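You operate a simulated robot arm through the tools that you are given. There is no shell and no other tool.

You run a simulated robot arm. Do the job below in one go: nothing can be reset, and whatever is moved stays where it is left.

Task
Put things in order on the supply top. At the end: the brown weight stands where the green scoop stood; the spray bottle is on the grey thin board; the green scoop stands where the wipe pad stood; the wipe pad stands where the spray bottle stood; whatever was shut is shut again. Leave all else as you found it, and nothing knocked over. Set down upright: spray bottle.
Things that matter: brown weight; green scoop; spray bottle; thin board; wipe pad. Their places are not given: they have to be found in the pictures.

Only the result counts: the job must be done as asked and must still hold three seconds after the hand-in. Knocking over, shifting, dropping, spilling or breaking anything else fails it.

Robot
A 7-joint arm with a two-finger gripper, fixed in place. Base frame: the origin is at the foot of the arm, x ahead of it, y to its left, z up; the work surface is at about z = 0.86. Readings come in m, rad, newtons and seconds.
With the tool pointing down near the work surface it reaches from about 0.34 to 0.72 m from the base axis. Its first joint turns from -1.152 to 1.152 rad. Payload 2.45 kg.
The tool frame sits at the grasp point between the pads (the TCP): z along the fingers, y along the line on which they close. The tips reach 0.026 m beyond it. The gripper opens to 0.096 m. The gripper's body begins 0.069 m behind the TCP.
Orientation is that of the tool frame in the base frame, as [roll, pitch, yaw] about the fixed x, y, z axes, in that order (R = Rz(yaw) Ry(pitch) Rx(roll)). With the fingers straight down and closing along the base's y, the tool's x points along the base's -x, its y along +y and its z along -z.

Tools
- The arm moves only by the tool drive_tool. Its argument "motion" is a list of rows, each a list of 7 numbers: the turn, a rotation vector about the base's x, y, z in units of 4 degrees (1.0 is 4 degrees), then the shift along the base's x, y, z in units of 30 mm (1.0 is 30 mm), then the closure in counts, from 0 (fully open) to 255 (shut). In form: [[ax, ay, az, x, y, z, fingers], ...]. A call has 1 to 20 rows; each row shifts and turns the commanded pose from where the row before left it. A call with a number of a shift or a turn outside -1 to 1 is refused whole. A row lasts 0.2 s, in which the tool goes at most 0.05 m and 0.15 rad; a call with a longer step from one row to the next is refused whole, and so is a gripper value outside its range. A pose out of reach is approached as far as the arm can. The call stops where the force on the tool passes 40 N (or 10 N more than at its start, if that is more) or the arm is blocked; 0.2 s more then pass. The fingers move at their own pace and stop on an object; they squeeze with about 28 N. The grip force told is the motor's: it shows also when the fingers shut on nothing. Time passes only in rows, and 0.2 s behind the last, so rows that do not move let the fingers close. It gives the time, the measured TCP pose, the force on the tool (base axes), the opening and the grip force at its end, in the units of the frame above (readings bear some noise), with the torque about the TCP (base axes, N m) and any sound that the robot's microphone picked up, and new pictures: "pictures" is both (left out), scene, wrist or none.
- Cameras (640 x 400 px; columns grow to the right, rows downward): "scene" is fixed at [0.1694, -0.4011, 1.4124]; the picture's right is [0.72, -0.69, 0.00], its down [-0.46, -0.48, -0.75] and it looks along [0.52, 0.54, -0.66] (base axes); focal length 291 px, centre (320, 200). "wrist" rides on the gripper at [0.082, 0.003, -0.098] in the tool frame; the picture's right is [-0.04, 1.00, 0.00], its down [-0.73, -0.03, -0.68] and it looks along [-0.68, -0.03, 0.73] (tool axes); focal length 256 px, centre (320, 200).
- probe_pixels(camera, pixels): for up to 12 pixels [column, row] of the newest picture of that camera ("zoom" is the newest enlarged one), the place [x, y, z] in the base frame of the surface seen there, good to about 0.002 m. The clock stands still meanwhile.
- enlarge(camera, box): a new picture of the part [left, top, right, bottom] of that camera's present view, enlarged. The clock stands still meanwhile.
- finish_job(): hands the job in; it is judged then, once.

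Unless the task says otherwise, let go and move clear before handing in.

The tools are called after "Emit:" as name(argument=value, ...) on one line, values as JSON. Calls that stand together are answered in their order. drive_tool: Moves the arm, as the interface text tells. Its arguments: {"type":"object","properties":{"motion":{"type":"array"},"pictures":{"type":"string","enum":["both","scene","wrist","none"]}},"required":["motion"]} The other tools are called the same way: probe_pixels (camera, pixels) gives the place of the surface under pixels of a picture; enlarge (camera, box) takes an enlarged picture of a part of a camera's view; finish_job () hands the job in.

At the start:

```text
time: 0.0
ee_pos: [0.3671, 0.0236, 1.1854]
ee_rot: [3.141, -0.001, -3.14]
contact_force: [-0.3, 0.4, -0.5]
wrist_torque: [0.02, -0.06, 0.0]
width: 0.0959
grip_force: 0.0
```

scene: 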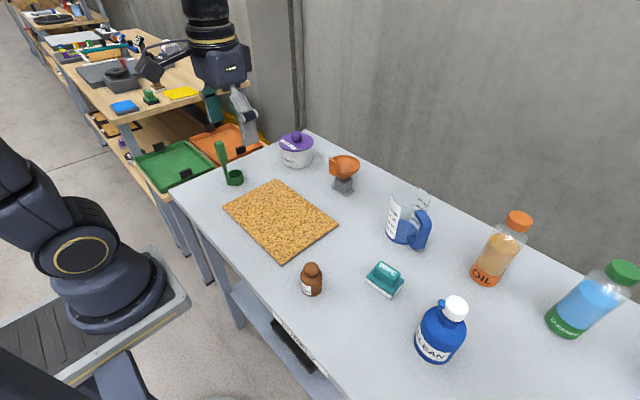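
wrist: 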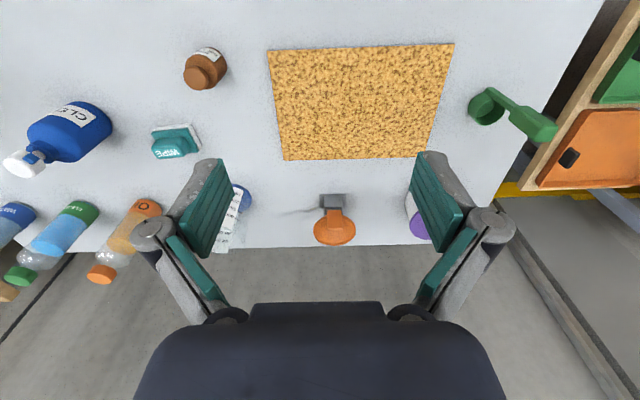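

The scene picture shows a cork board near (280,218), a green scoop (232,170), a brown bottle-like item (311,280), a wipe pad (385,280), and a blue CLEAN bottle (442,330). No grey thin board is obvious yet, so I'll zoom in on the parts.

Emit:
enlarge(camera="scene", box=[170, 120, 410, 270])

Emit:
enlarge(camera="scene", box=[270, 240, 510, 390])

Emit:
enlarge(camera="scene", box=[400, 180, 640, 400])

Emit:
enlarge(camera="scene", box=[0, 0, 270, 200])

Emit:
enlarge(camera="wrist", box=[0, 0, 640, 300])

```text
2.67 times, centred on (290, 195) of scene
```

zoom: 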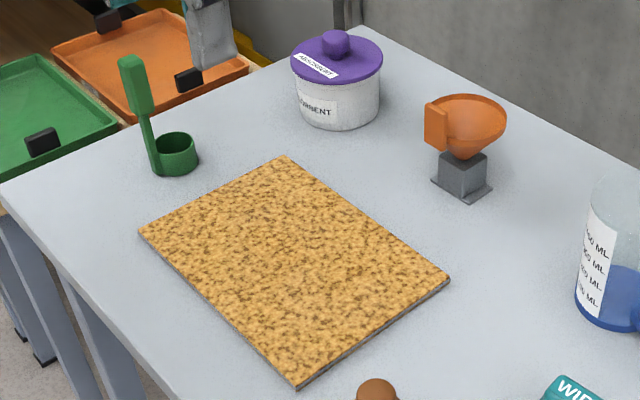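

```text
2.67 times, centred on (390, 315) of scene
```

zoom: 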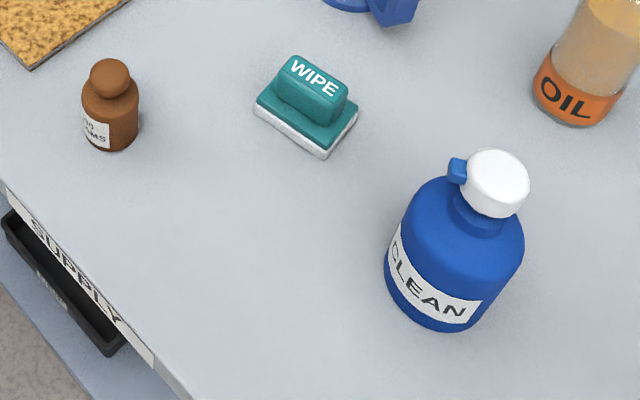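

```text
1.82 times, centred on (520, 290) of scene
```

zoom: 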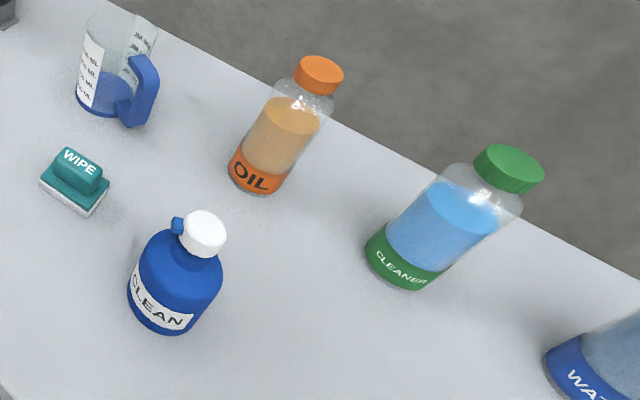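

```text
2.00 times, centred on (135, 100) of scene
```

zoom: 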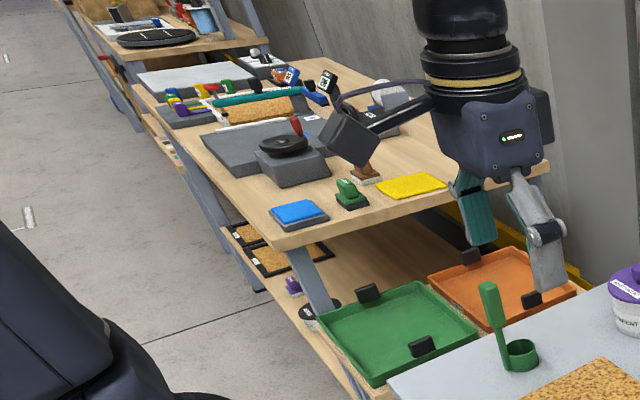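

```text
1.00 times, centred on (320, 150) of wrist (not enlarged: the box is as wide or as high as the picture)
```

zoom: 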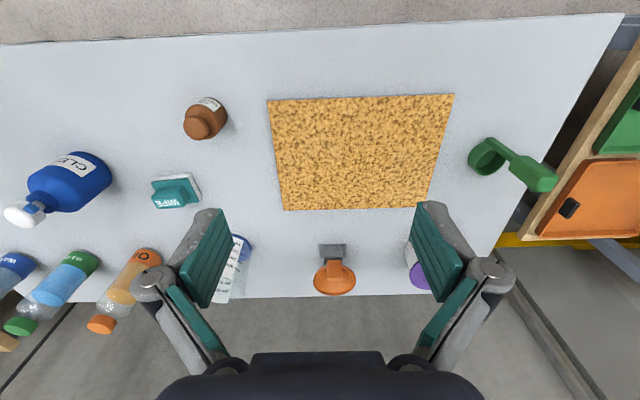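

The zooms show the brown item at (311,280) is labelled "..GRAMS", so it is the weight, and the cork-topped board at (280,218) has a greyish edge. I'll probe the board's corners and edges and the other objects to get their places.

Emit:
probe_pixels(camera="scene", pixels=[[224, 208], [276, 180], [337, 222], [283, 262], [280, 218], [270, 270], [345, 228], [311, 268], [311, 292], [385, 268], [384, 285], [370, 285]])

Emit:
probe_pixels(camera="scene", pixels=[[218, 145], [222, 165], [229, 183], [235, 172], [243, 178], [236, 178], [453, 305], [440, 345], [440, 318], [444, 360], [420, 345], [297, 136]])

Emit:
enlarge(camera="scene", box=[260, 200, 350, 270])

Emit:
enlarge(camera="scene", box=[190, 260, 350, 400])

```text
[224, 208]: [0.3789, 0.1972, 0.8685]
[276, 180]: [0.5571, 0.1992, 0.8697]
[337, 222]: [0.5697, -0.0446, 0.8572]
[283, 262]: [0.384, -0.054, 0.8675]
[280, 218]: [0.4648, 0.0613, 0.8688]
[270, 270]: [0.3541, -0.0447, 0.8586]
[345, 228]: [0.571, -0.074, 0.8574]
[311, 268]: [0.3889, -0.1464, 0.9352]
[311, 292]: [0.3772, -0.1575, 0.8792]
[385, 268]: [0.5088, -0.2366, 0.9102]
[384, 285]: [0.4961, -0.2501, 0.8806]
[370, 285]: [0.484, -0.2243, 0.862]
```

```text
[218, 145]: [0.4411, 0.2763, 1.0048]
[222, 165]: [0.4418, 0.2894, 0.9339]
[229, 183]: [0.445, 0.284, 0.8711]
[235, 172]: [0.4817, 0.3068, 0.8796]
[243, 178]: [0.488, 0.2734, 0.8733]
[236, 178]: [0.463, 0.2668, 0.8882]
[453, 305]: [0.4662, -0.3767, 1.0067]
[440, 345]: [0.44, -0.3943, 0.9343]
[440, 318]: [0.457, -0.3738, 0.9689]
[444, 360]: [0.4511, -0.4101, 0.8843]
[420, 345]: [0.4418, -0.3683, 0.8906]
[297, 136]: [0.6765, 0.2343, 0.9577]
```

```text
5.71 times, centred on (305, 235) of scene
```

zoom: 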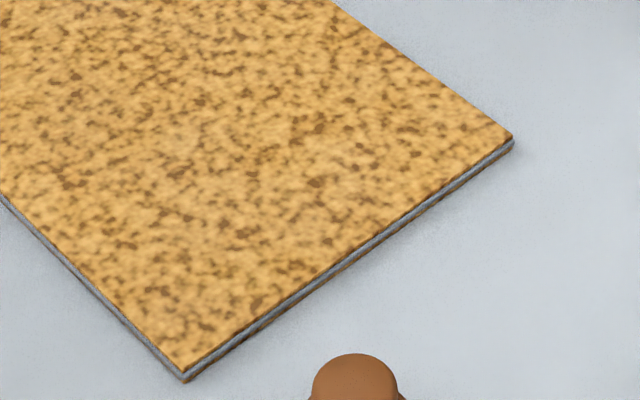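

```text
2.86 times, centred on (270, 330) of scene
```

zoom: 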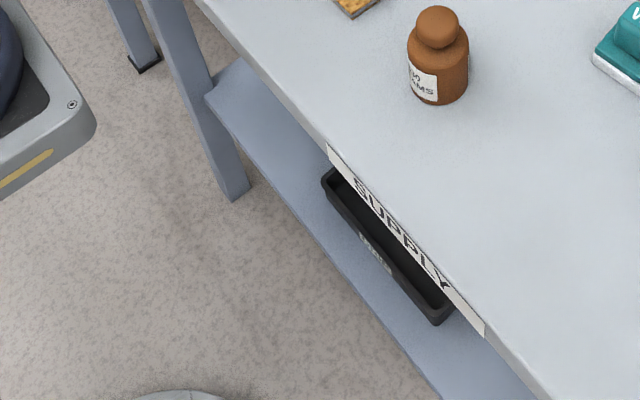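

The enlarged edge shows a layered board: a cork top, a grey-blue band and a brown underside, with the top at z≈0.868 over the table at 0.858. Before deciding that this is the "grey thin board", I'll turn the wrist camera toward the right part of the table to check for another one.

Emit:
drive_tool(motion=[[0, 0, -1, 0, -1, 0, 0], [0, 0, -1, 0, -1, 0, 0], [0, 0, -1, 0, -1, 0, 0], [0, 0, -1, 0, -1, 0, 0], [0, 0, -1, 0, -1, 0, 0], [0, 0, -1, 0, -1, 0, 0], [0, 0, -1, 0, -0.5, 0, 0], [0, 0, -1, 0, 0, 0, 0], [0, 0, -1, 0, 0, 0, 0], [0, 0, -1, 0, 0, 0, 0]], pictures="both")

```text
time: 2.2
ee_pos: [0.3676, -0.1719, 1.1856]
ee_rot: [3.141, 0.002, 2.444]
contact_force: [-0.1, 0.0, -0.5]
wrist_torque: [0.04, -0.03, -0.01]
width: 0.0956
grip_force: 0.1
```

scene: 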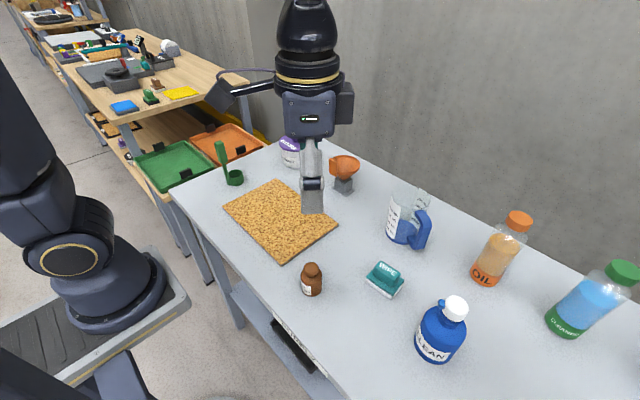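
wrist: 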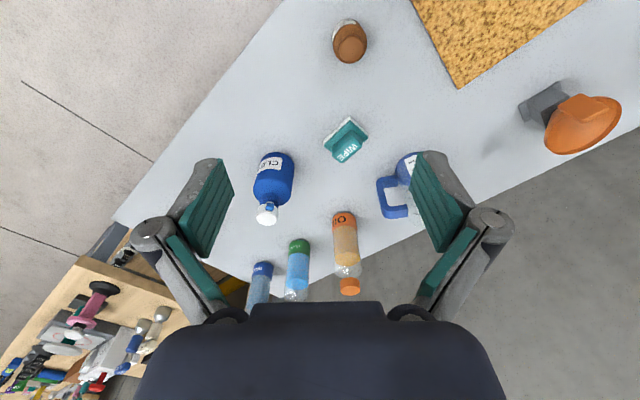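

The right side of the table at wrist (100–480,150–300) holds only bottles and the jug, so the layered cork-faced board is the only board and must be the thin one. Next I'll measure the spray bottle and wipe pad closely.

Emit:
enlarge(camera="scene", box=[400, 280, 490, 370])

Emit:
probe_pixels(camera="scene", pixels=[[455, 300], [457, 312], [446, 306], [466, 304], [438, 304], [422, 325], [466, 330], [418, 350], [455, 355], [436, 362], [430, 335], [450, 330]])

Emit:
enlarge(camera="wrist", box=[220, 130, 320, 230])

Emit:
probe_pixels(camera="wrist", pixels=[[268, 218], [262, 206], [275, 208], [268, 206], [256, 190], [290, 190], [290, 165], [260, 155], [275, 152], [293, 158], [255, 175], [273, 185]])

```text
4.44 times, centred on (445, 325) of scene
```

zoom: 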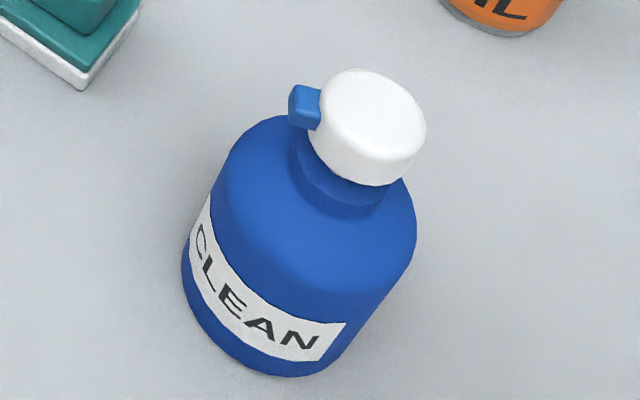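

```text
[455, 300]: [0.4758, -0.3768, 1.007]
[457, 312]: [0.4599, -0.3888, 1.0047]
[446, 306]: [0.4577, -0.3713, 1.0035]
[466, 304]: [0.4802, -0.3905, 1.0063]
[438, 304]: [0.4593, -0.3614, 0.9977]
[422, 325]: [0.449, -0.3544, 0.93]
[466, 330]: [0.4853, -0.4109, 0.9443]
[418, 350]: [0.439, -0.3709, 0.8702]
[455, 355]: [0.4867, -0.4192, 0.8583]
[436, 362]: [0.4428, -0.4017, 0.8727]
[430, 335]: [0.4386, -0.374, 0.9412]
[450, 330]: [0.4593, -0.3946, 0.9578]
```

```text
4.00 times, centred on (270, 180) of wrist
```

zoom: 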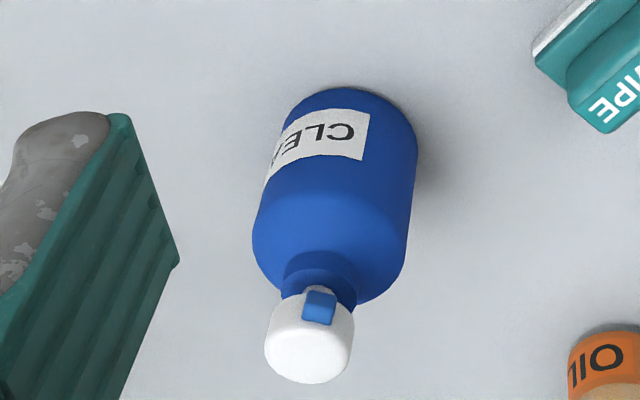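

```text
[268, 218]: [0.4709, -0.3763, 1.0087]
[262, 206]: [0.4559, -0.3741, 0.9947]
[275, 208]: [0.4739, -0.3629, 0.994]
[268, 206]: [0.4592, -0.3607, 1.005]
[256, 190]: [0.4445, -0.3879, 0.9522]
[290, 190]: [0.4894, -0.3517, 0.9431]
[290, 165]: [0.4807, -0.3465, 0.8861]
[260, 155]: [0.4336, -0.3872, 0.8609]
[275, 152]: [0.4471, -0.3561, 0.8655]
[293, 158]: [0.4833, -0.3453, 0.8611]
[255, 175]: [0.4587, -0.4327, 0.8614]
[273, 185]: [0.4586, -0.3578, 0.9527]
```

The probes put the spray bottle's axis at about (0.4705, -0.381) with a 0.034 m radius. The cap top is at z≈1.008 and the side is straight up to about 0.94. I'll move above it and stop with the tips just over the cap to check alignment.

Emit:
drive_tool(motion=[[0, 0, 0, 0.49, -0.996, 0, 0], [0, 0, 0, 0.49, -0.996, 0, 0], [0, 0, 0, 0.49, -0.996, 0, 0], [0, 0, 0, 0.49, -0.996, 0, 0], [0, 0, 0, 0.49, -0.996, 0, 0], [0, 0, 0, 0.49, -0.996, 0, 0], [0, 0, 0, 0.49, -0.996, 0, 0], [0, 0, 0, 0, 0, -1, 0], [0, 0, 0, 0, 0, -1, 0], [0, 0, 0, 0, 0, -1, 0], [0, 0, 0, 0, 0, -1, 0], [0, 0, 0, 0, 0, 0, 0]], pictures="both")

```text
time: 4.8
ee_pos: [0.4724, -0.3831, 1.0634]
ee_rot: [3.141, -0.001, 2.445]
contact_force: [-0.3, 0.5, -0.7]
wrist_torque: [-0.02, 0.05, 0.0]
width: 0.0961
grip_force: 0.1
```

scene: 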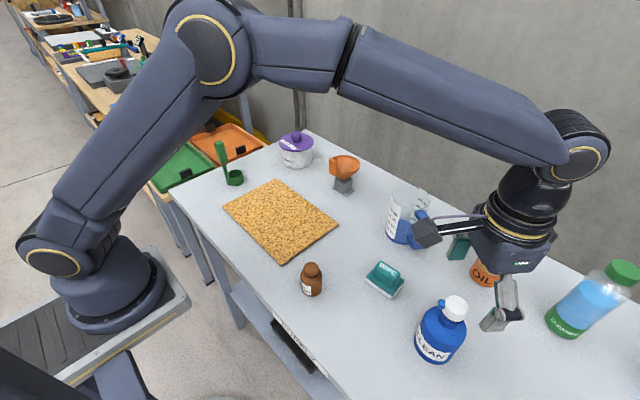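
wrist: 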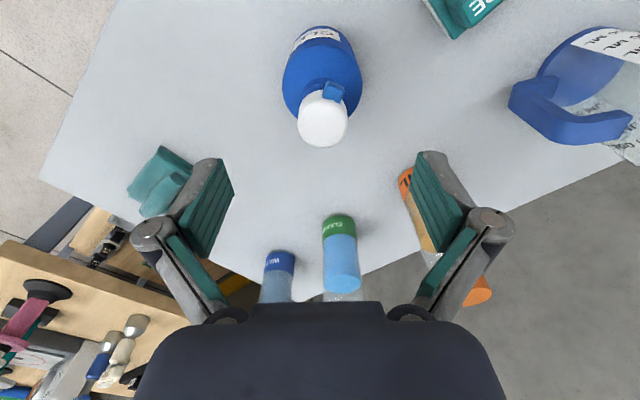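

The TCP lies over the cap, at wrist (322,120), and the alignment matches my estimates. A teal item now shows at wrist (160,180), so I'll check what it is and how far it is from the fingers before descending.

Emit:
enlarge(camera="wrist", box=[90, 120, 250, 240])

Emit:
probe_pixels(camera="wrist", pixels=[[160, 165], [150, 190], [165, 195], [145, 200], [215, 200], [322, 120], [322, 100], [335, 90], [300, 120], [345, 120], [290, 90], [358, 85]])

```text
3.33 times, centred on (170, 180) of wrist
```

zoom: 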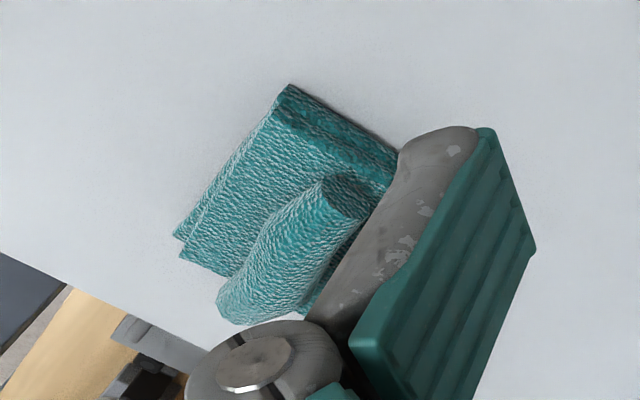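

```text
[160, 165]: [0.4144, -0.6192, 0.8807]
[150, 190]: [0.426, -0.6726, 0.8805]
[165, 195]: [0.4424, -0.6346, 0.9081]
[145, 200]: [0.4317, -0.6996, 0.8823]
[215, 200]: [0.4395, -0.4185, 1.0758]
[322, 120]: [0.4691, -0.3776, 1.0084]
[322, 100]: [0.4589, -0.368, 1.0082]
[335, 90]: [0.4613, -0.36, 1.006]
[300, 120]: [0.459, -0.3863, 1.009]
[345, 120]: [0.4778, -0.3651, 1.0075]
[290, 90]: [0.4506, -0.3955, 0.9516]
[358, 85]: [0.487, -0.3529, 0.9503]
```

The teal item is a folded cloth at about (0.42, -0.65), well clear of the fingers. I'll go straight down to z≈0.946, which leaves the palm just over the cap, and then close on the bottle's body.

Emit:
drive_tool(motion=[[0, 0, 0, -0.06, 0.06, -0.7, 0], [0, 0, 0, 0, 0, -0.8, 0], [0, 0, 0, 0, 0, -0.8, 0], [0, 0, 0, 0, 0, -0.8, 0], [0, 0, 0, 0, 0, -0.8, 0], [0, 0, 0, 0, 0, 0, 0], [0, 0, 0, 0, 0, 0, 255], [0, 0, 0, 0, 0, 0, 255], [0, 0, 0, 0, 0, 0, 255], [0, 0, 0, 0, 0, 0, 255], [0, 0, 0, 0, 0, 0, 255]], pictures="both")

```text
time: 7.2
ee_pos: [0.4685, -0.3778, 0.949]
ee_rot: [3.141, 0.0, 2.444]
contact_force: [-0.7, 0.0, 0.0]
wrist_torque: [-0.21, 0.15, -0.03]
width: 0.0661
grip_force: 27.9
```

scene: 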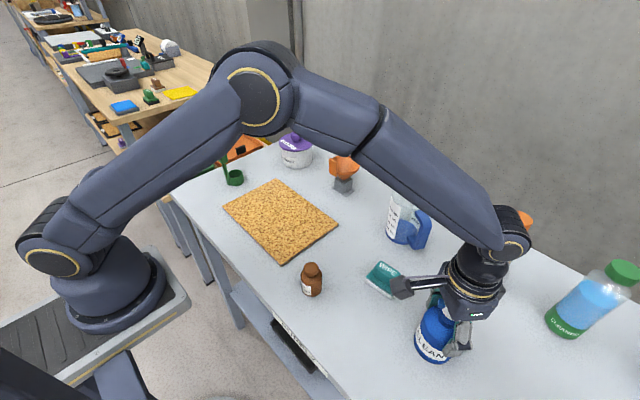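
wrist: 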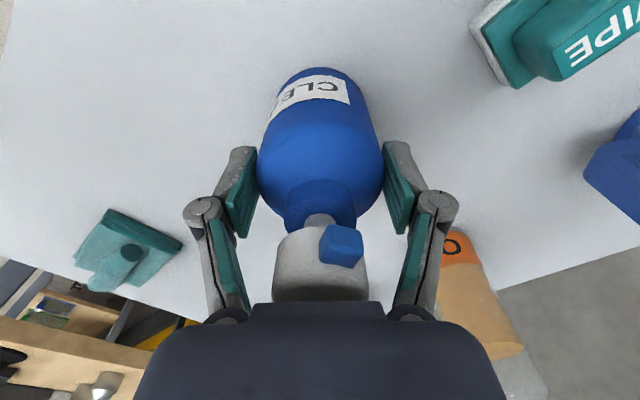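

The fingers hold the bottle, with the width at 0.066 and the grip at 27.9 N. I'll lift it straight up and check the hold.

Emit:
drive_tool(motion=[[0, 0, 0, 0, 0, 0.3, 255], [0, 0, 0, 0, 0, 0.7, 255], [0, 0, 0, 0, 0, 1, 255], [0, 0, 0, 0, 0, 1, 255], [0, 0, 0, 0, 0, 1, 255], [0, 0, 0, 0, 0, 1, 255], [0, 0, 0, 0, 0, 1, 255], [0, 0, 0, 0, 0, 1, 255], [0, 0, 0, 0, 0, 0, 255]], pictures="both")

```text
time: 9.2
ee_pos: [0.4696, -0.3798, 1.1604]
ee_rot: [-3.141, -0.001, 2.444]
contact_force: [-0.1, -0.3, -3.3]
wrist_torque: [-0.02, -0.03, 0.02]
width: 0.0665
grip_force: 28.1
```

scene: 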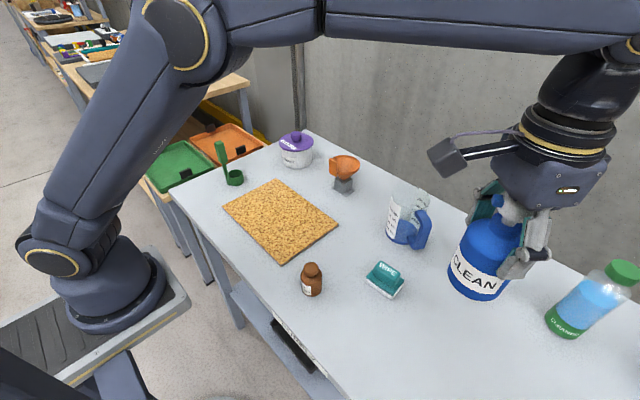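
wrist: 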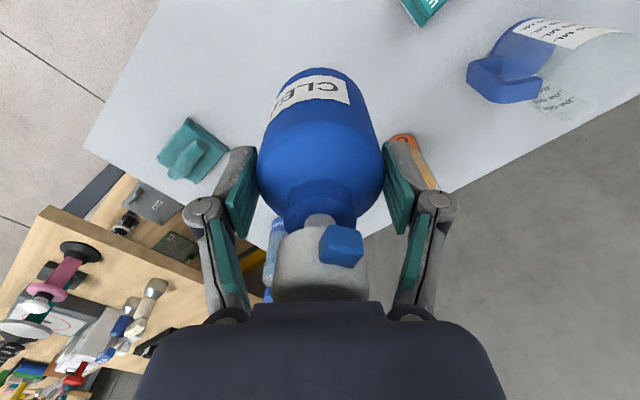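

The lift is good: about 3 N of weight and the bottle hangs upright in both pictures. I'll carry it at this height across to above the board's middle, turning the wrist back to neutral on the way.

Emit:
drive_tool(motion=[[0, 0, 0, 0, 0.5, 0, 255], [0, 0, 0.5, 0, 1, 0, 255], [0, 0, 1, 0, 1, 0, 255], [0, 0, 1, 0, 1, 0, 255], [0, 0, 1, 0, 1, 0, 255], [0, 0, 1, 0, 1, 0, 255], [0, 0, 1, 0, 1, 0, 255], [0, 0, 1, 0, 1, 0, 255], [0, 0, 1, 0, 1, 0, 255], [0, 0, 1, 0, 1, 0, 255], [0, 0, 1, 0, 1, 0, 255], [0, 0, 0.5, 0, 1, 0, 255], [0, 0, 0, 0, 1, 0, 255], [0, 0, 0, 0, 1, 0, 255], [0, 0, 0, 0, 0.8, 0, 255], [0, 0, 0, 0, 0.5, 0, 255], [0, 0, 0, 0, 0, 0, 255]], pictures="both")

```text
time: 12.8
ee_pos: [0.4682, 0.0675, 1.1576]
ee_rot: [3.141, 0.0, 3.141]
contact_force: [0.2, -0.6, -3.9]
wrist_torque: [0.01, 0.03, -0.04]
width: 0.0663
grip_force: 28.0
```

scene: 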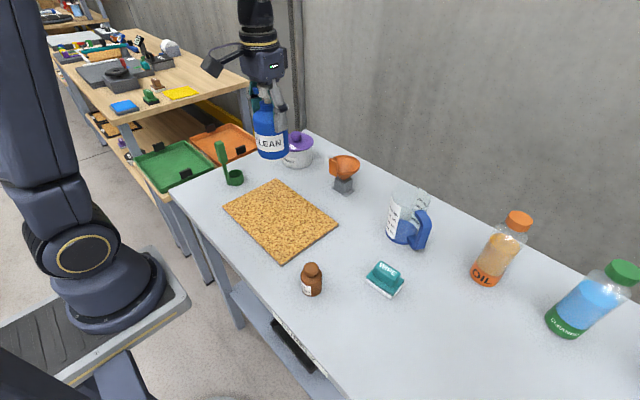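
wrist: 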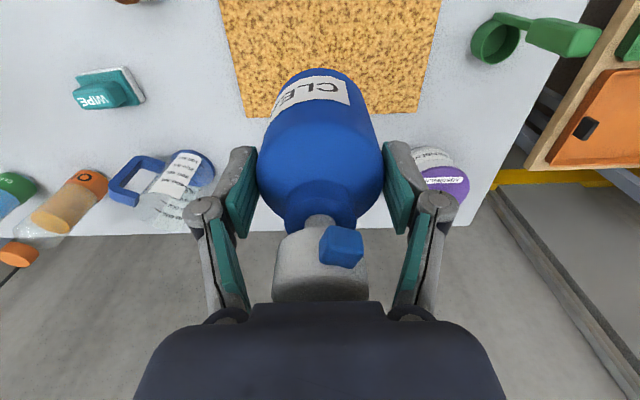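

The bottle is over the board middle at (0.468, 0.0675). I'll lower it to about 1 cm above contact and then feel for the board.

Emit:
drive_tool(motion=[[0, 0, 0, 0, 0, -1, 255], [0, 0, 0, 0, 0, -1, 255], [0, 0, 0, 0, 0, -1, 255], [0, 0, 0, 0, 0, -1, 255], [0, 0, 0, 0, 0, -1, 255], [0, 0, 0, 0, 0, -0.8, 255], [0, 0, 0, 0, 0, -0.4, 255], [0, 0, 0, 0, 0, 0, 255]], pictures="scene")

Emit:
drive_tool(motion=[[0, 0, 0, 0, 0, -0.1, 255], [0, 0, 0, 0, 0, 0, 255]], pictures="none")

```text
time: 14.6
ee_pos: [0.4669, 0.0647, 0.9715]
ee_rot: [-3.142, 0.0, -3.141]
contact_force: [-0.3, 0.0, -3.3]
wrist_torque: [-0.05, 0.01, 0.03]
width: 0.0662
grip_force: 28.6
```

scene: 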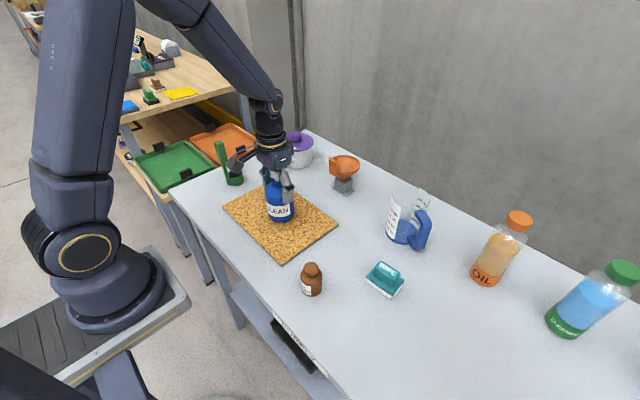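

```text
time: 15.2
ee_pos: [0.4679, 0.0662, 0.9683]
ee_rot: [3.142, -0.001, 3.141]
contact_force: [0.0, -0.4, -4.1]
wrist_torque: [-0.01, 0.02, 0.01]
width: 0.0659
grip_force: 27.9
```

There is no contact yet at z≈0.968 (force still about -4 N), so I'll lower in small steps until the weight comes off.

Emit:
drive_tool(motion=[[0, 0, 0, 0, 0, -0.1, 255], [0, 0, 0, 0, 0, -0.1, 255], [0, 0, 0, 0, 0, 0, 255]], pictures="none")

Emit:
drive_tool(motion=[[0, 0, 0, 0, 0, -0.07, 255], [0, 0, 0, 0, 0, 0, 255]], pictures="none")

```text
time: 16.0
ee_pos: [0.4679, 0.0651, 0.9611]
ee_rot: [3.141, 0.001, -3.14]
contact_force: [0.7, -0.1, -3.2]
wrist_torque: [0.0, 0.0, 0.02]
width: 0.0662
grip_force: 27.3
```

```text
time: 16.6
ee_pos: [0.4687, 0.0659, 0.961]
ee_rot: [-3.141, 0.0, -3.141]
contact_force: [-0.8, 0.8, -3.1]
wrist_torque: [0.05, 0.01, -0.04]
width: 0.0661
grip_force: 28.1
```

Emit:
drive_tool(motion=[[0, 0, 0, 0, 0, -0.07, 255], [0, 0, 0, 0, 0, 0, 255]], pictures="none")

Emit:
enlarge(camera="scene", box=[230, 160, 330, 240])

```text
time: 17.2
ee_pos: [0.4687, 0.0656, 0.9583]
ee_rot: [3.141, 0.001, -3.141]
contact_force: [-3.8, -0.8, 10.4]
wrist_torque: [-0.11, 0.23, -0.02]
width: 0.0661
grip_force: 28.1
```

```text
5.00 times, centred on (280, 200) of scene
```

zoom: 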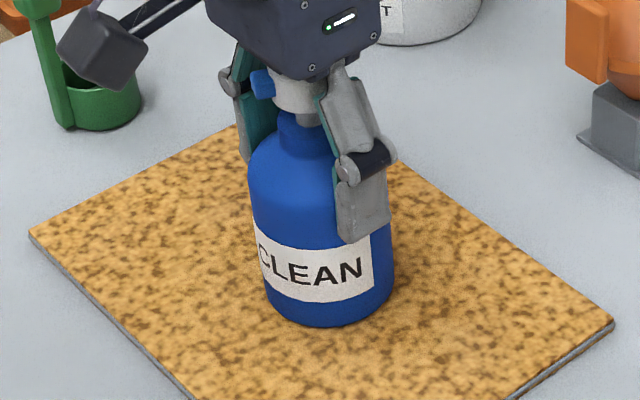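

The bottle is down on the board: the force is now +10 N upward and its base sits on the cork in the zoom. I'll ease off slightly, open the fingers and rise straight up.

Emit:
drive_tool(motion=[[0, 0, 0, 0, 0, 0.04, 255], [0, 0, 0, 0, 0, 0, 180], [0, 0, 0, 0, 0, 0, 0], [0, 0, 0, 0, 0, 0, 0], [0, 0, 0, 0, 0, 0, 0], [0, 0, 0, 0, 0, 0, 0], [0, 0, 0, 0, 0, 0, 0]], pictures="wrist")

```text
time: 18.8
ee_pos: [0.4695, 0.0657, 0.9594]
ee_rot: [3.141, -0.001, 3.141]
contact_force: [-0.9, 0.0, -0.5]
wrist_torque: [0.01, 0.01, 0.01]
width: 0.0961
grip_force: 0.1
```

wrist: 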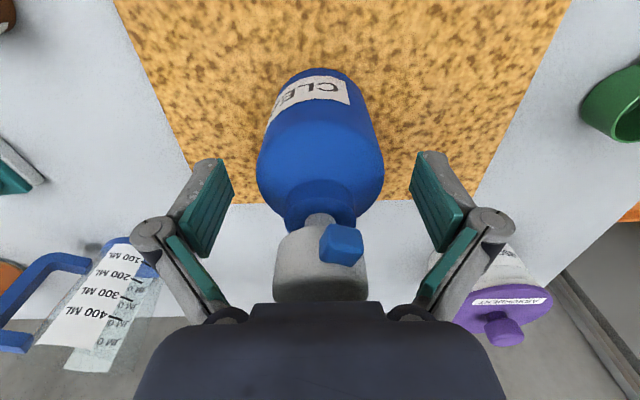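

The gripper is open and the bottle stands free. I'll rise straight up and probe the wipe pad's corners for its centre and orientation.

Emit:
drive_tool(motion=[[0, 0, 0, 0, 0, 0.5, 0], [0, 0, 0, 0, 0, 1, 0], [0, 0, 0, 0, 0, 1, 0], [0, 0, 0, 0, 0, 1, 0], [0, 0, 0, 0, 0, 1, 0], [0, 0, 0, 0, 0, 1, 0], [0, 0, 0, 0, 0, 1, 0], [0, 0, 0, 0, -1, 0.5, 0], [0, 0, 0, 0, -1, 0, 0], [0, 0, 0, 0, -1, 0, 0], [0, 0, 0, 0, -1, 0, 0], [0, 0, 0, 0, -1, 0, 0], [0, 0, 0, 0, -1, 0, 0], [0, 0, 0, 0, -1, 0, 0], [0, 0, 0, 0, -1, 0, 0], [0, 0, 0, 0, 0, 0, 0]], pictures="both")

Emit:
enlarge(camera="scene", box=[350, 245, 420, 310])

```text
time: 22.2
ee_pos: [0.4704, -0.1749, 1.1693]
ee_rot: [-3.141, 0.001, -3.141]
contact_force: [1.0, -0.2, -0.1]
wrist_torque: [0.01, -0.02, -0.02]
width: 0.0962
grip_force: 0.1
```

scene: 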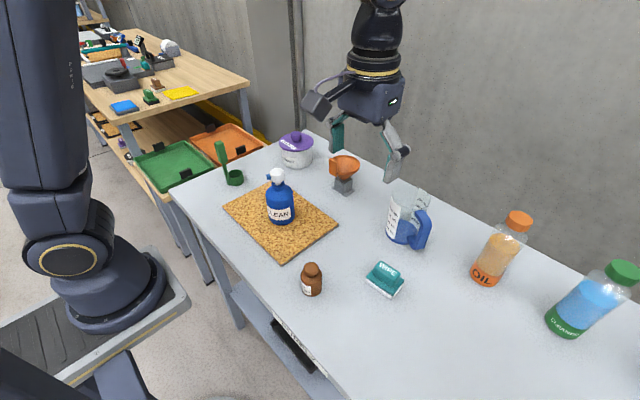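
wrist: 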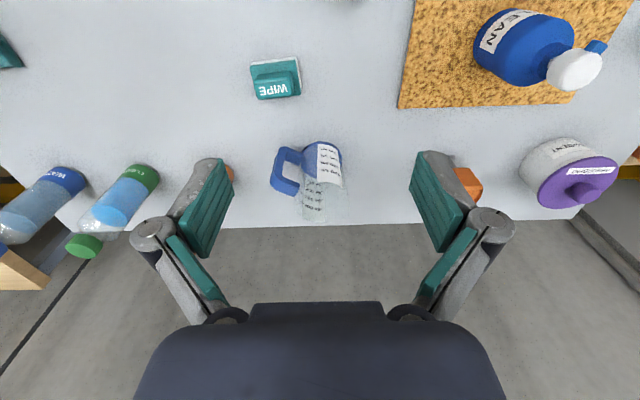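

```text
6.15 times, centred on (385, 278) of scene
```

zoom: 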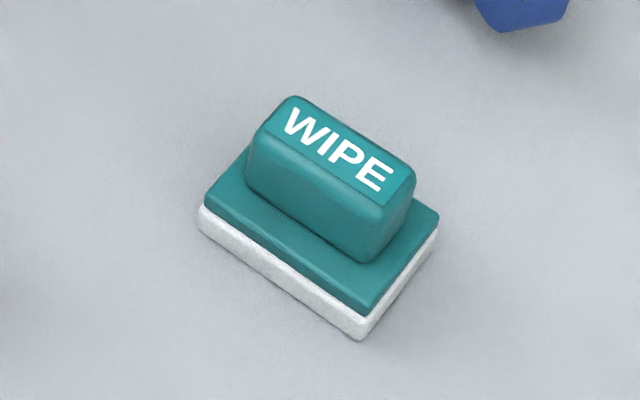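

The spray bottle stands upright on the board at scene (281,205). I'll probe the wipe pad's handle top and base corners in the zoom, plus wrist views of the same.

Emit:
probe_pixels(camera="zoom", pixels=[[292, 105], [265, 130], [408, 170], [385, 205], [335, 150], [208, 202], [364, 302], [434, 217], [362, 334], [202, 224], [310, 200], [436, 240]])

Emit:
probe_pixels(camera="wrist", pixels=[[252, 68], [298, 62], [256, 80], [296, 74], [258, 96], [298, 92], [276, 68], [278, 90], [300, 92], [254, 96]])

Emit:
enlarge(camera="wrist", box=[230, 40, 320, 110])

```text
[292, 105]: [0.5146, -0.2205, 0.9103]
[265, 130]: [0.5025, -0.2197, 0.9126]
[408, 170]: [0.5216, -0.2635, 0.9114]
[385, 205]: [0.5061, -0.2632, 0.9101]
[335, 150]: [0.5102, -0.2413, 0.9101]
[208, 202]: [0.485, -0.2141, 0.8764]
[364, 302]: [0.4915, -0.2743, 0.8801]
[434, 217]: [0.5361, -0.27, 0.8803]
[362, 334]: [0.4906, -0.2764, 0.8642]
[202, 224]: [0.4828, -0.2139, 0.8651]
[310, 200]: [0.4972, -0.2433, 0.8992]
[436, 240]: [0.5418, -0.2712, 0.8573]
```

```text
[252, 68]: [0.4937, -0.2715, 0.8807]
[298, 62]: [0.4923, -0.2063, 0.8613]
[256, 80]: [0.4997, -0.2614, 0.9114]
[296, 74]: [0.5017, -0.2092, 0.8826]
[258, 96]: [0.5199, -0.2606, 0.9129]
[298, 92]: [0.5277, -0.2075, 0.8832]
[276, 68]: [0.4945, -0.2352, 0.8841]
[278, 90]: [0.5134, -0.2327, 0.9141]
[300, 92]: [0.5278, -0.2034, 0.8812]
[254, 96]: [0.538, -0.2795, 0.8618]
```

```text
5.71 times, centred on (275, 75) of wrist
```

zoom: 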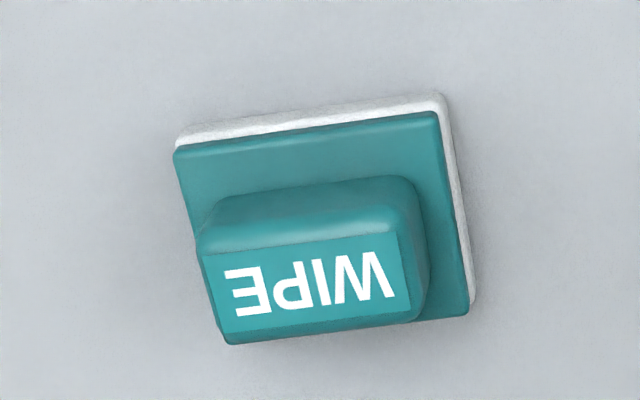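

The pad's centre comes out at about (0.5105, -0.2417), with its long axis turned about 7° from y. The handle's top is at z≈0.911 and the base top at 0.881. I'll go above it with that 7° turn, and probe the jug for clearance.

Emit:
probe_pixels(camera="scene", pixels=[[425, 225], [420, 245], [415, 248], [395, 240], [405, 245], [398, 205]])

Emit:
drive_tool(motion=[[0, 0, 0.9, 0.67, -1, -0.5, 0], [0, 0, 0.875, 0.67, -1, -1, 0], [0, 0, 0, 0, -0.23, -1, 0], [0, 0, 0, 0, 0, -1, 0], [0, 0, 0, 0, 0, -0.5, 0], [0, 0, 0, 0, 0, 0, 0]], pictures="both")

```text
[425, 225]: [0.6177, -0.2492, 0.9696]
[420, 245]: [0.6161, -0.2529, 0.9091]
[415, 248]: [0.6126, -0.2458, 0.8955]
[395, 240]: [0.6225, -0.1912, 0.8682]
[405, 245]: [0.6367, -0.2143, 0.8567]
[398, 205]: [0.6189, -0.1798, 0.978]
```

```text
time: 23.6
ee_pos: [0.51, -0.2417, 1.0516]
ee_rot: [-3.141, -0.001, -3.018]
contact_force: [0.3, -0.1, -0.5]
wrist_torque: [-0.04, 0.05, -0.01]
width: 0.0959
grip_force: 0.0
```

scene: 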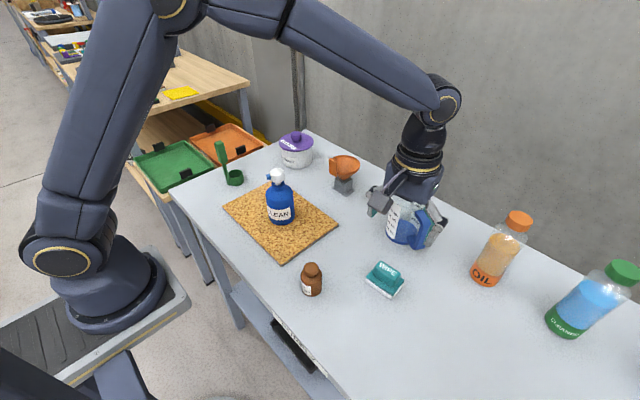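
wrist: 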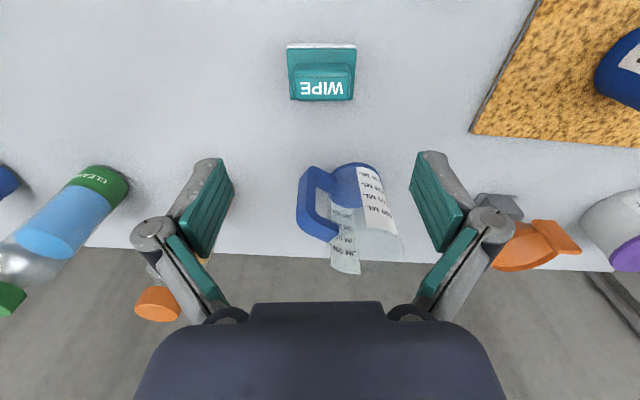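

The pad sits square and centred in the wrist view at (321,72), and the jug handle is about 0.1 m clear in x. I'll descend to z≈0.912 and close on the handle.

Emit:
drive_tool(motion=[[0, 0, 0, 0, 0, -1, 0], [0, 0, 0, 0, 0, -1, 0], [0, 0, 0, 0, 0, -1, 0], [0, 0, 0, 0, 0, -1, 0], [0, 0, 0, 0, 0, -0.62, 0], [0, 0, 0, 0, 0, 0, 0], [0, 0, 0, 0, 0, 0, 0]], pictures="both")

```text
time: 25.2
ee_pos: [0.5083, -0.2401, 0.9135]
ee_rot: [-3.141, -0.001, -3.018]
contact_force: [-0.3, 0.2, -0.1]
wrist_torque: [0.02, 0.03, 0.01]
width: 0.0962
grip_force: 0.0
```

scene: 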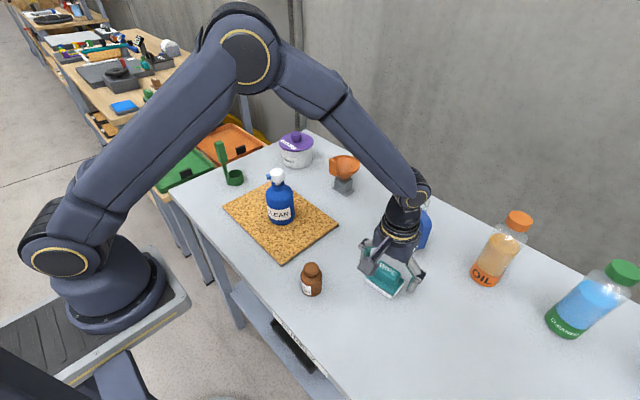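
wrist: 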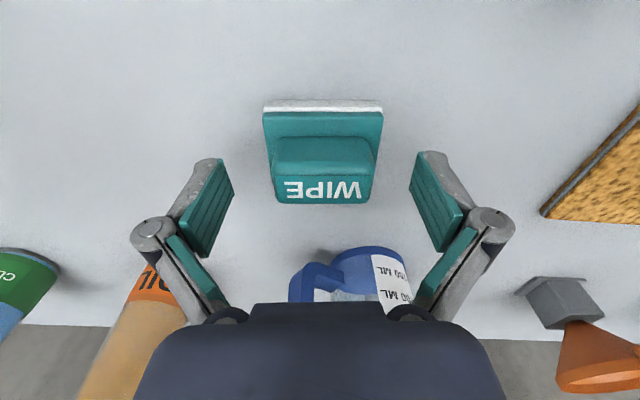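

The handle at wrist (322,165) lies between the fingers. I'll go 2 mm lower and close, then lift a little to check the hold.

Emit:
drive_tool(motion=[[0, 0, 0, 0, 0, -0.07, 0], [0, 0, 0, 0, 0, 0, 255], [0, 0, 0, 0, 0, 0, 255], [0, 0, 0, 0, 0, 0, 255], [0, 0, 0, 0, 0, 0, 255], [0, 0, 0, 0, 0, 0, 255], [0, 0, 0, 0, 0, 0, 255]], pictures="wrist")

```text
time: 26.8
ee_pos: [0.5107, -0.2405, 0.9115]
ee_rot: [-3.141, -0.001, -3.018]
contact_force: [0.4, 0.4, 2.9]
wrist_torque: [0.04, -0.03, 0.02]
width: 0.0511
grip_force: 27.9
```

wrist: 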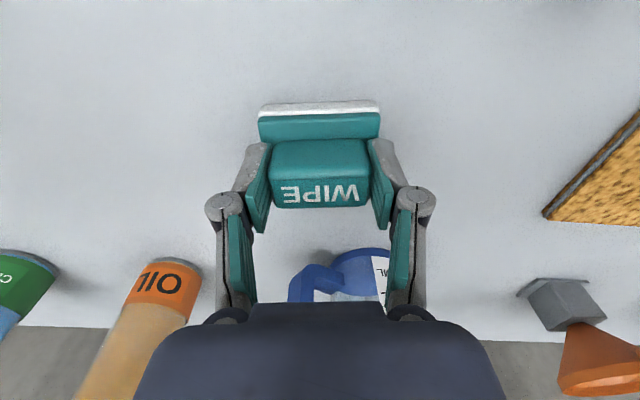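

The fingers hold the pad's handle at 0.051 m wide. I'll lift it, carry it over to the spray bottle's old place at about (0.470, -0.380), and lower it to just above the table.

Emit:
drive_tool(motion=[[0, 0, 0, 0, 0, 0.5, 255], [0, 0, 0, 0, 0, 1, 255], [0, 0, 0, 0, 0, 1, 255], [0, 0, 0, 0, 0, 0.5, 255], [0, 0, 0, -0.27, -0.927, 0, 255], [0, 0, 0, -0.27, -0.927, 0, 255], [0, 0, 0, -0.27, -0.927, 0, 255], [0, 0, 0, -0.27, -0.927, 0, 255], [0, 0, 0, -0.27, -0.927, 0, 255], [0, 0, 0, 0, 0, 0, 255], [0, 0, 0, 0, 0, -1, 255], [0, 0, 0, 0, 0, -1, 255], [0, 0, 0, 0, 0, -0.6, 255], [0, 0, 0, 0, 0, 0, 255]], pictures="both")

```text
time: 29.8
ee_pos: [0.4677, -0.3804, 0.9223]
ee_rot: [3.141, 0.0, -3.017]
contact_force: [0.4, -0.5, -0.6]
wrist_torque: [-0.01, 0.0, -0.01]
width: 0.051
grip_force: 27.8
```

scene: 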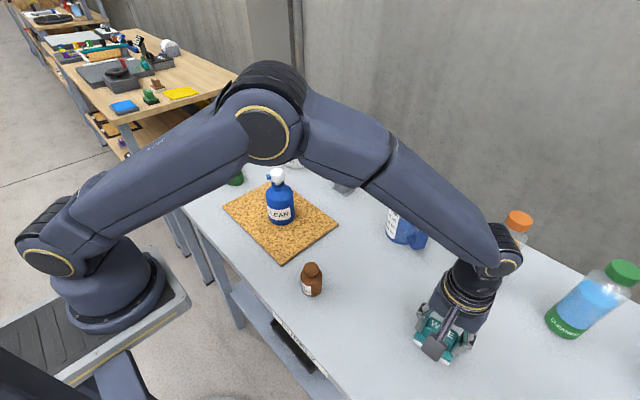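
wrist: 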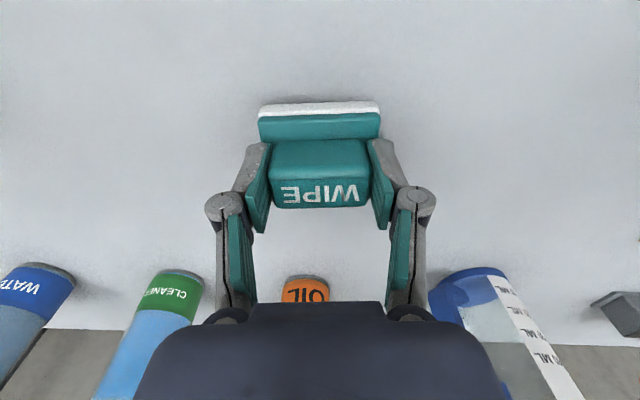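

The pad is held over the target at (0.468, -0.380). I'll lower it in small steps until it touches.

Emit:
drive_tool(motion=[[0, 0, 0, 0.04, 0, -0.15, 255], [0, 0, 0, 0, 0, -0.1, 255], [0, 0, 0, 0, 0, 0, 255]], pictures="none")

Emit:
drive_tool(motion=[[0, 0, 0, 0, 0, -0.07, 255], [0, 0, 0, 0, 0, 0, 255]], pictures="none")

```text
time: 30.6
ee_pos: [0.4686, -0.3804, 0.9146]
ee_rot: [-3.141, 0.001, -3.019]
contact_force: [0.0, -1.0, -0.3]
wrist_torque: [0.0, 0.0, -0.02]
width: 0.0512
grip_force: 28.3
```

```text
time: 31.2
ee_pos: [0.4698, -0.3804, 0.9123]
ee_rot: [-3.141, 0.001, -3.018]
contact_force: [-0.4, 0.0, -0.7]
wrist_torque: [-0.03, 0.01, 0.0]
width: 0.0507
grip_force: 28.3
```

Emit:
drive_tool(motion=[[0, 0, 0, 0, 0, -0.06, 255], [0, 0, 0, 0, 0, 0, 255]], pictures="none")

```text
time: 31.8
ee_pos: [0.469, -0.3806, 0.9112]
ee_rot: [3.14, 0.0, -3.017]
contact_force: [0.0, -0.1, -0.2]
wrist_torque: [-0.02, -0.02, 0.01]
width: 0.0508
grip_force: 27.5
```

There is no clear contact yet at z≈0.911, so I'll step down a little further.

Emit:
drive_tool(motion=[[0, 0, 0, 0, 0, -0.05, 255], [0, 0, 0, 0, 0, 0, 255]], pictures="none")

Emit:
enlarge(camera="wrist", box=[220, 80, 420, 220])

```text
time: 32.4
ee_pos: [0.4697, -0.3806, 0.9103]
ee_rot: [3.139, -0.001, -3.018]
contact_force: [-1.5, 1.4, 8.8]
wrist_torque: [0.11, 0.08, 0.01]
width: 0.0509
grip_force: 28.1
```

```text
2.86 times, centred on (320, 150) of wrist
```

zoom: 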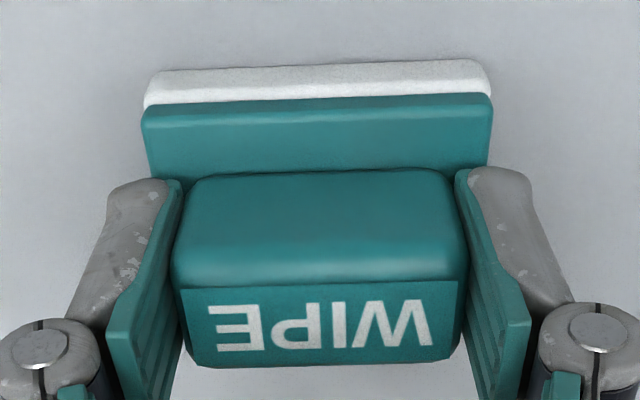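

The pad is down, with 8.8 N upward at z≈0.910. I'll ease off a touch, open the fingers and rise clear.

Emit:
drive_tool(motion=[[0, 0, 0, 0, 0, 0.03, 255], [0, 0, 0, 0, 0, 0, 200], [0, 0, 0, 0, 0, 0, 100], [0, 0, 0, 0, 0, 0, 0], [0, 0, 0, 0, 0, 0, 0], [0, 0, 0, 0, 0, 0, 0], [0, 0, 0, 0, 0, 0, 0], [0, 0, 0, 0, 0, 0.5, 0], [0, 0, 0, 0, 0, 1, 0], [0, 0, 0, 0, 0, 1, 0], [0, 0, 0, 0, 0, 1, 0], [0, 0, 0, 0, 0, 1, 0], [0, 0, 0, 0, 0, 1, 0], [0, 0, 0, 0, 0, 1, 0], [0, 0, 0, 0, 0, 1, 0], [0, 0, 0, 0, 0, 1, 0], [0, 0, 0, 0, 0, 0, 0]], pictures="both")

```text
time: 36.0
ee_pos: [0.4679, -0.3795, 1.1661]
ee_rot: [3.141, 0.0, -3.016]
contact_force: [-0.8, 0.3, -1.0]
wrist_torque: [-0.01, -0.02, -0.02]
width: 0.0961
grip_force: 0.0
```

scene: 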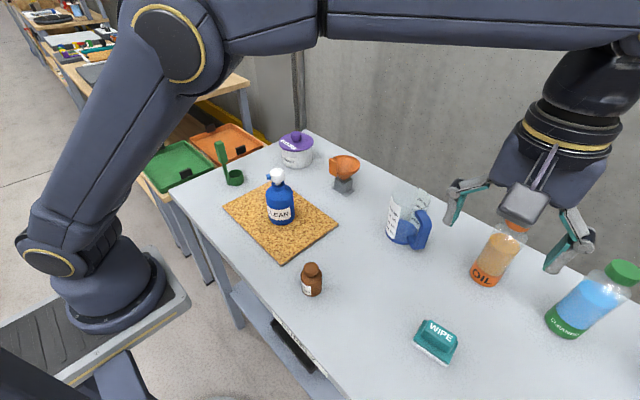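
wrist: 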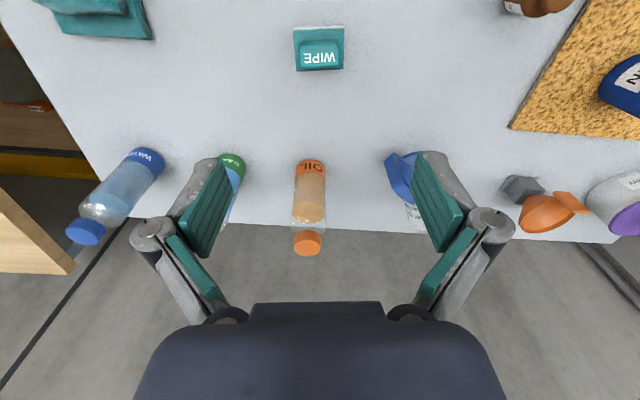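

The wipe pad now stands at scene (435,341), in the spray bottle's old place. Next I'll study the green scoop at scene (230,165).

Emit:
enlarge(camera="scene", box=[200, 130, 264, 194])

Emit:
probe_pixels(camera="scene", pixels=[[214, 143], [219, 141], [223, 142], [219, 155], [224, 160], [223, 168], [225, 176], [228, 172], [243, 173], [235, 169], [235, 186], [227, 183]])

```text
6.25 times, centred on (232, 162) of scene
```

zoom: 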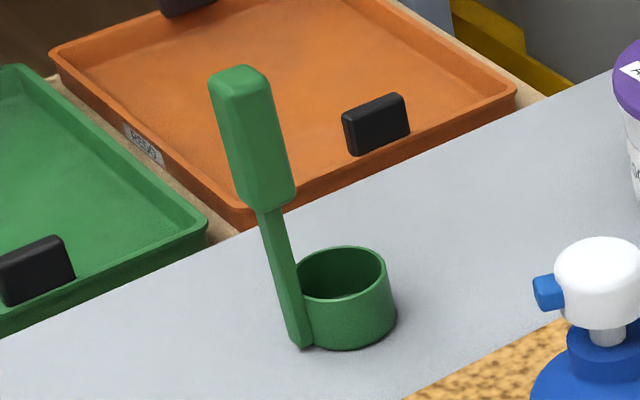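

```text
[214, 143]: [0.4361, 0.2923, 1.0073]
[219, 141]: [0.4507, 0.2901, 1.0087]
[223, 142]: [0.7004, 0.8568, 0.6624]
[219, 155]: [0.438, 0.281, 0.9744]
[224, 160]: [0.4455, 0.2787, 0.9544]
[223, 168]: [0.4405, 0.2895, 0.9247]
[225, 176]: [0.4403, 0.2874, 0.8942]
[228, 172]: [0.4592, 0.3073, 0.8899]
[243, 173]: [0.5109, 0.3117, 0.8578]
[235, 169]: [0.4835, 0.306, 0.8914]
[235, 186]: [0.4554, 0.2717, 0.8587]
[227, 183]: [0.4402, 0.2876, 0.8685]
```

Zooming shows a cup with an upright stem and a thick grip block on top. I'll probe zoom pixels on the cup rim, base and grip to get its exact geometry.

Emit:
probe_pixels(camera="zoom", pixels=[[304, 278], [388, 272], [345, 249], [340, 300], [372, 292], [345, 345], [390, 310], [322, 252], [372, 255], [312, 342], [320, 290], [358, 300]])

Emit:
probe_pixels(camera="zoom", pixels=[[212, 85], [235, 90], [265, 85], [240, 70], [240, 140], [270, 140], [240, 195], [275, 205], [290, 190], [270, 225], [290, 300], [282, 260]])

```text
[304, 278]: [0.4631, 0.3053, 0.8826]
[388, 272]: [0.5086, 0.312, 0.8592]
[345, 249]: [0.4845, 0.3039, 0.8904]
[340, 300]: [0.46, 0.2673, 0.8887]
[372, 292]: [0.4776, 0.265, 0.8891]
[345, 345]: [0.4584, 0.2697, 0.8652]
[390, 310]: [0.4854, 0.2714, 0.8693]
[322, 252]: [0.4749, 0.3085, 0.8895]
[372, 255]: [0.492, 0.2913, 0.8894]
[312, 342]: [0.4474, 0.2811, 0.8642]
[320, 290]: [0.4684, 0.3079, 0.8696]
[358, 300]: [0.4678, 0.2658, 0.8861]
```

```text
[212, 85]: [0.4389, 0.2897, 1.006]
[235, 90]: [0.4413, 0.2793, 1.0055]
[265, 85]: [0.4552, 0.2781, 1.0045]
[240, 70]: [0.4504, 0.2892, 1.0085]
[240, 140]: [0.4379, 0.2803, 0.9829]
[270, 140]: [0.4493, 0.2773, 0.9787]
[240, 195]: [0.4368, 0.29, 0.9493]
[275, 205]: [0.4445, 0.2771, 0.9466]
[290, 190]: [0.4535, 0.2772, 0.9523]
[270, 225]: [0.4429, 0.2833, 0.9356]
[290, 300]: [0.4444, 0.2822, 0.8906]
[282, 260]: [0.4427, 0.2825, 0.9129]
```

The scoop's cup is centred at about (0.4705, 0.287) with a 0.0215 radius. Its grip block spans x 0.437–0.455, y 0.278–0.296 and z 0.945–1.008. I'll travel high across to above the grip, turning the wrist back to neutral.

Emit:
drive_tool(motion=[[0, 0, 0, 0, 0.6, 0.3, 0], [0, 0, -0.9, 0, 1, 0, 0], [0, 0, -0.9, 0, 1, 0, 0], [0, 0, 0, 0, 1, 0, 0], [0, 0, 0, 0, 1, 0, 0], [0, 0, 0, 0, 1, 0, 0], [0, 0, 0, 0, 1, 0, 0], [0, 0, 0, 0, 1, 0, 0], [0, 0, 0, 0, 1, 0, 0], [0, 0, 0, 0, 1, 0, 0], [0, 0, 0, 0, 1, 0, 0], [0, 0, 0, 0, 1, 0, 0], [0, 0, 0, 0, 1, 0, 0], [0, 0, 0, 0, 1, 0, 0], [0, 0, 0, 0, 1, 0, 0], [0, 0, 0, 0, 1, 0, 0], [0, 0, 0, 0, 1, 0, 0], [0, 0, 0, 0, 1, 0, 0], [0, 0, 0, 0, 0, 0, 0]], pictures="both")

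```text
time: 40.0
ee_pos: [0.4716, 0.1473, 1.1751]
ee_rot: [3.141, -0.001, 3.14]
contact_force: [-0.1, -0.9, 0.5]
wrist_torque: [0.0, -0.01, 0.01]
width: 0.0963
grip_force: 0.0
```

scene: 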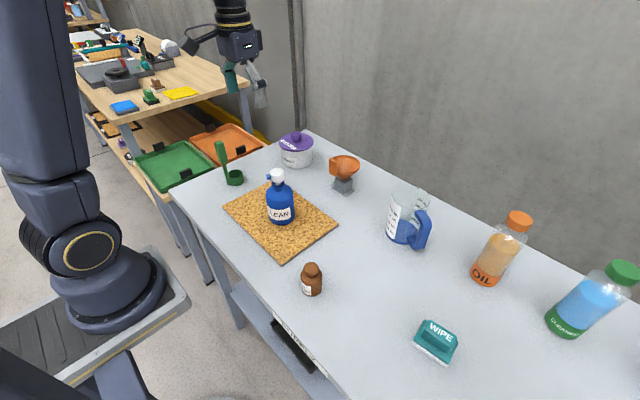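
wrist: 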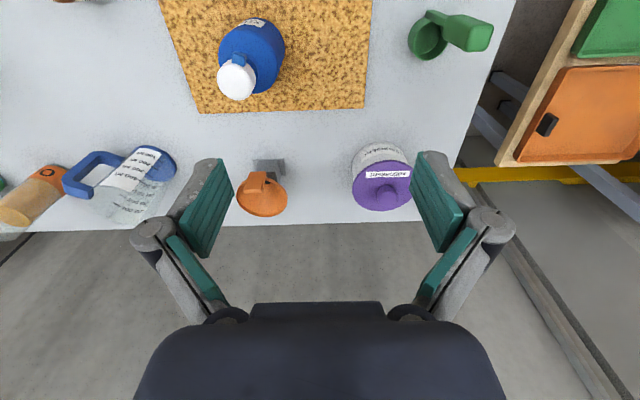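

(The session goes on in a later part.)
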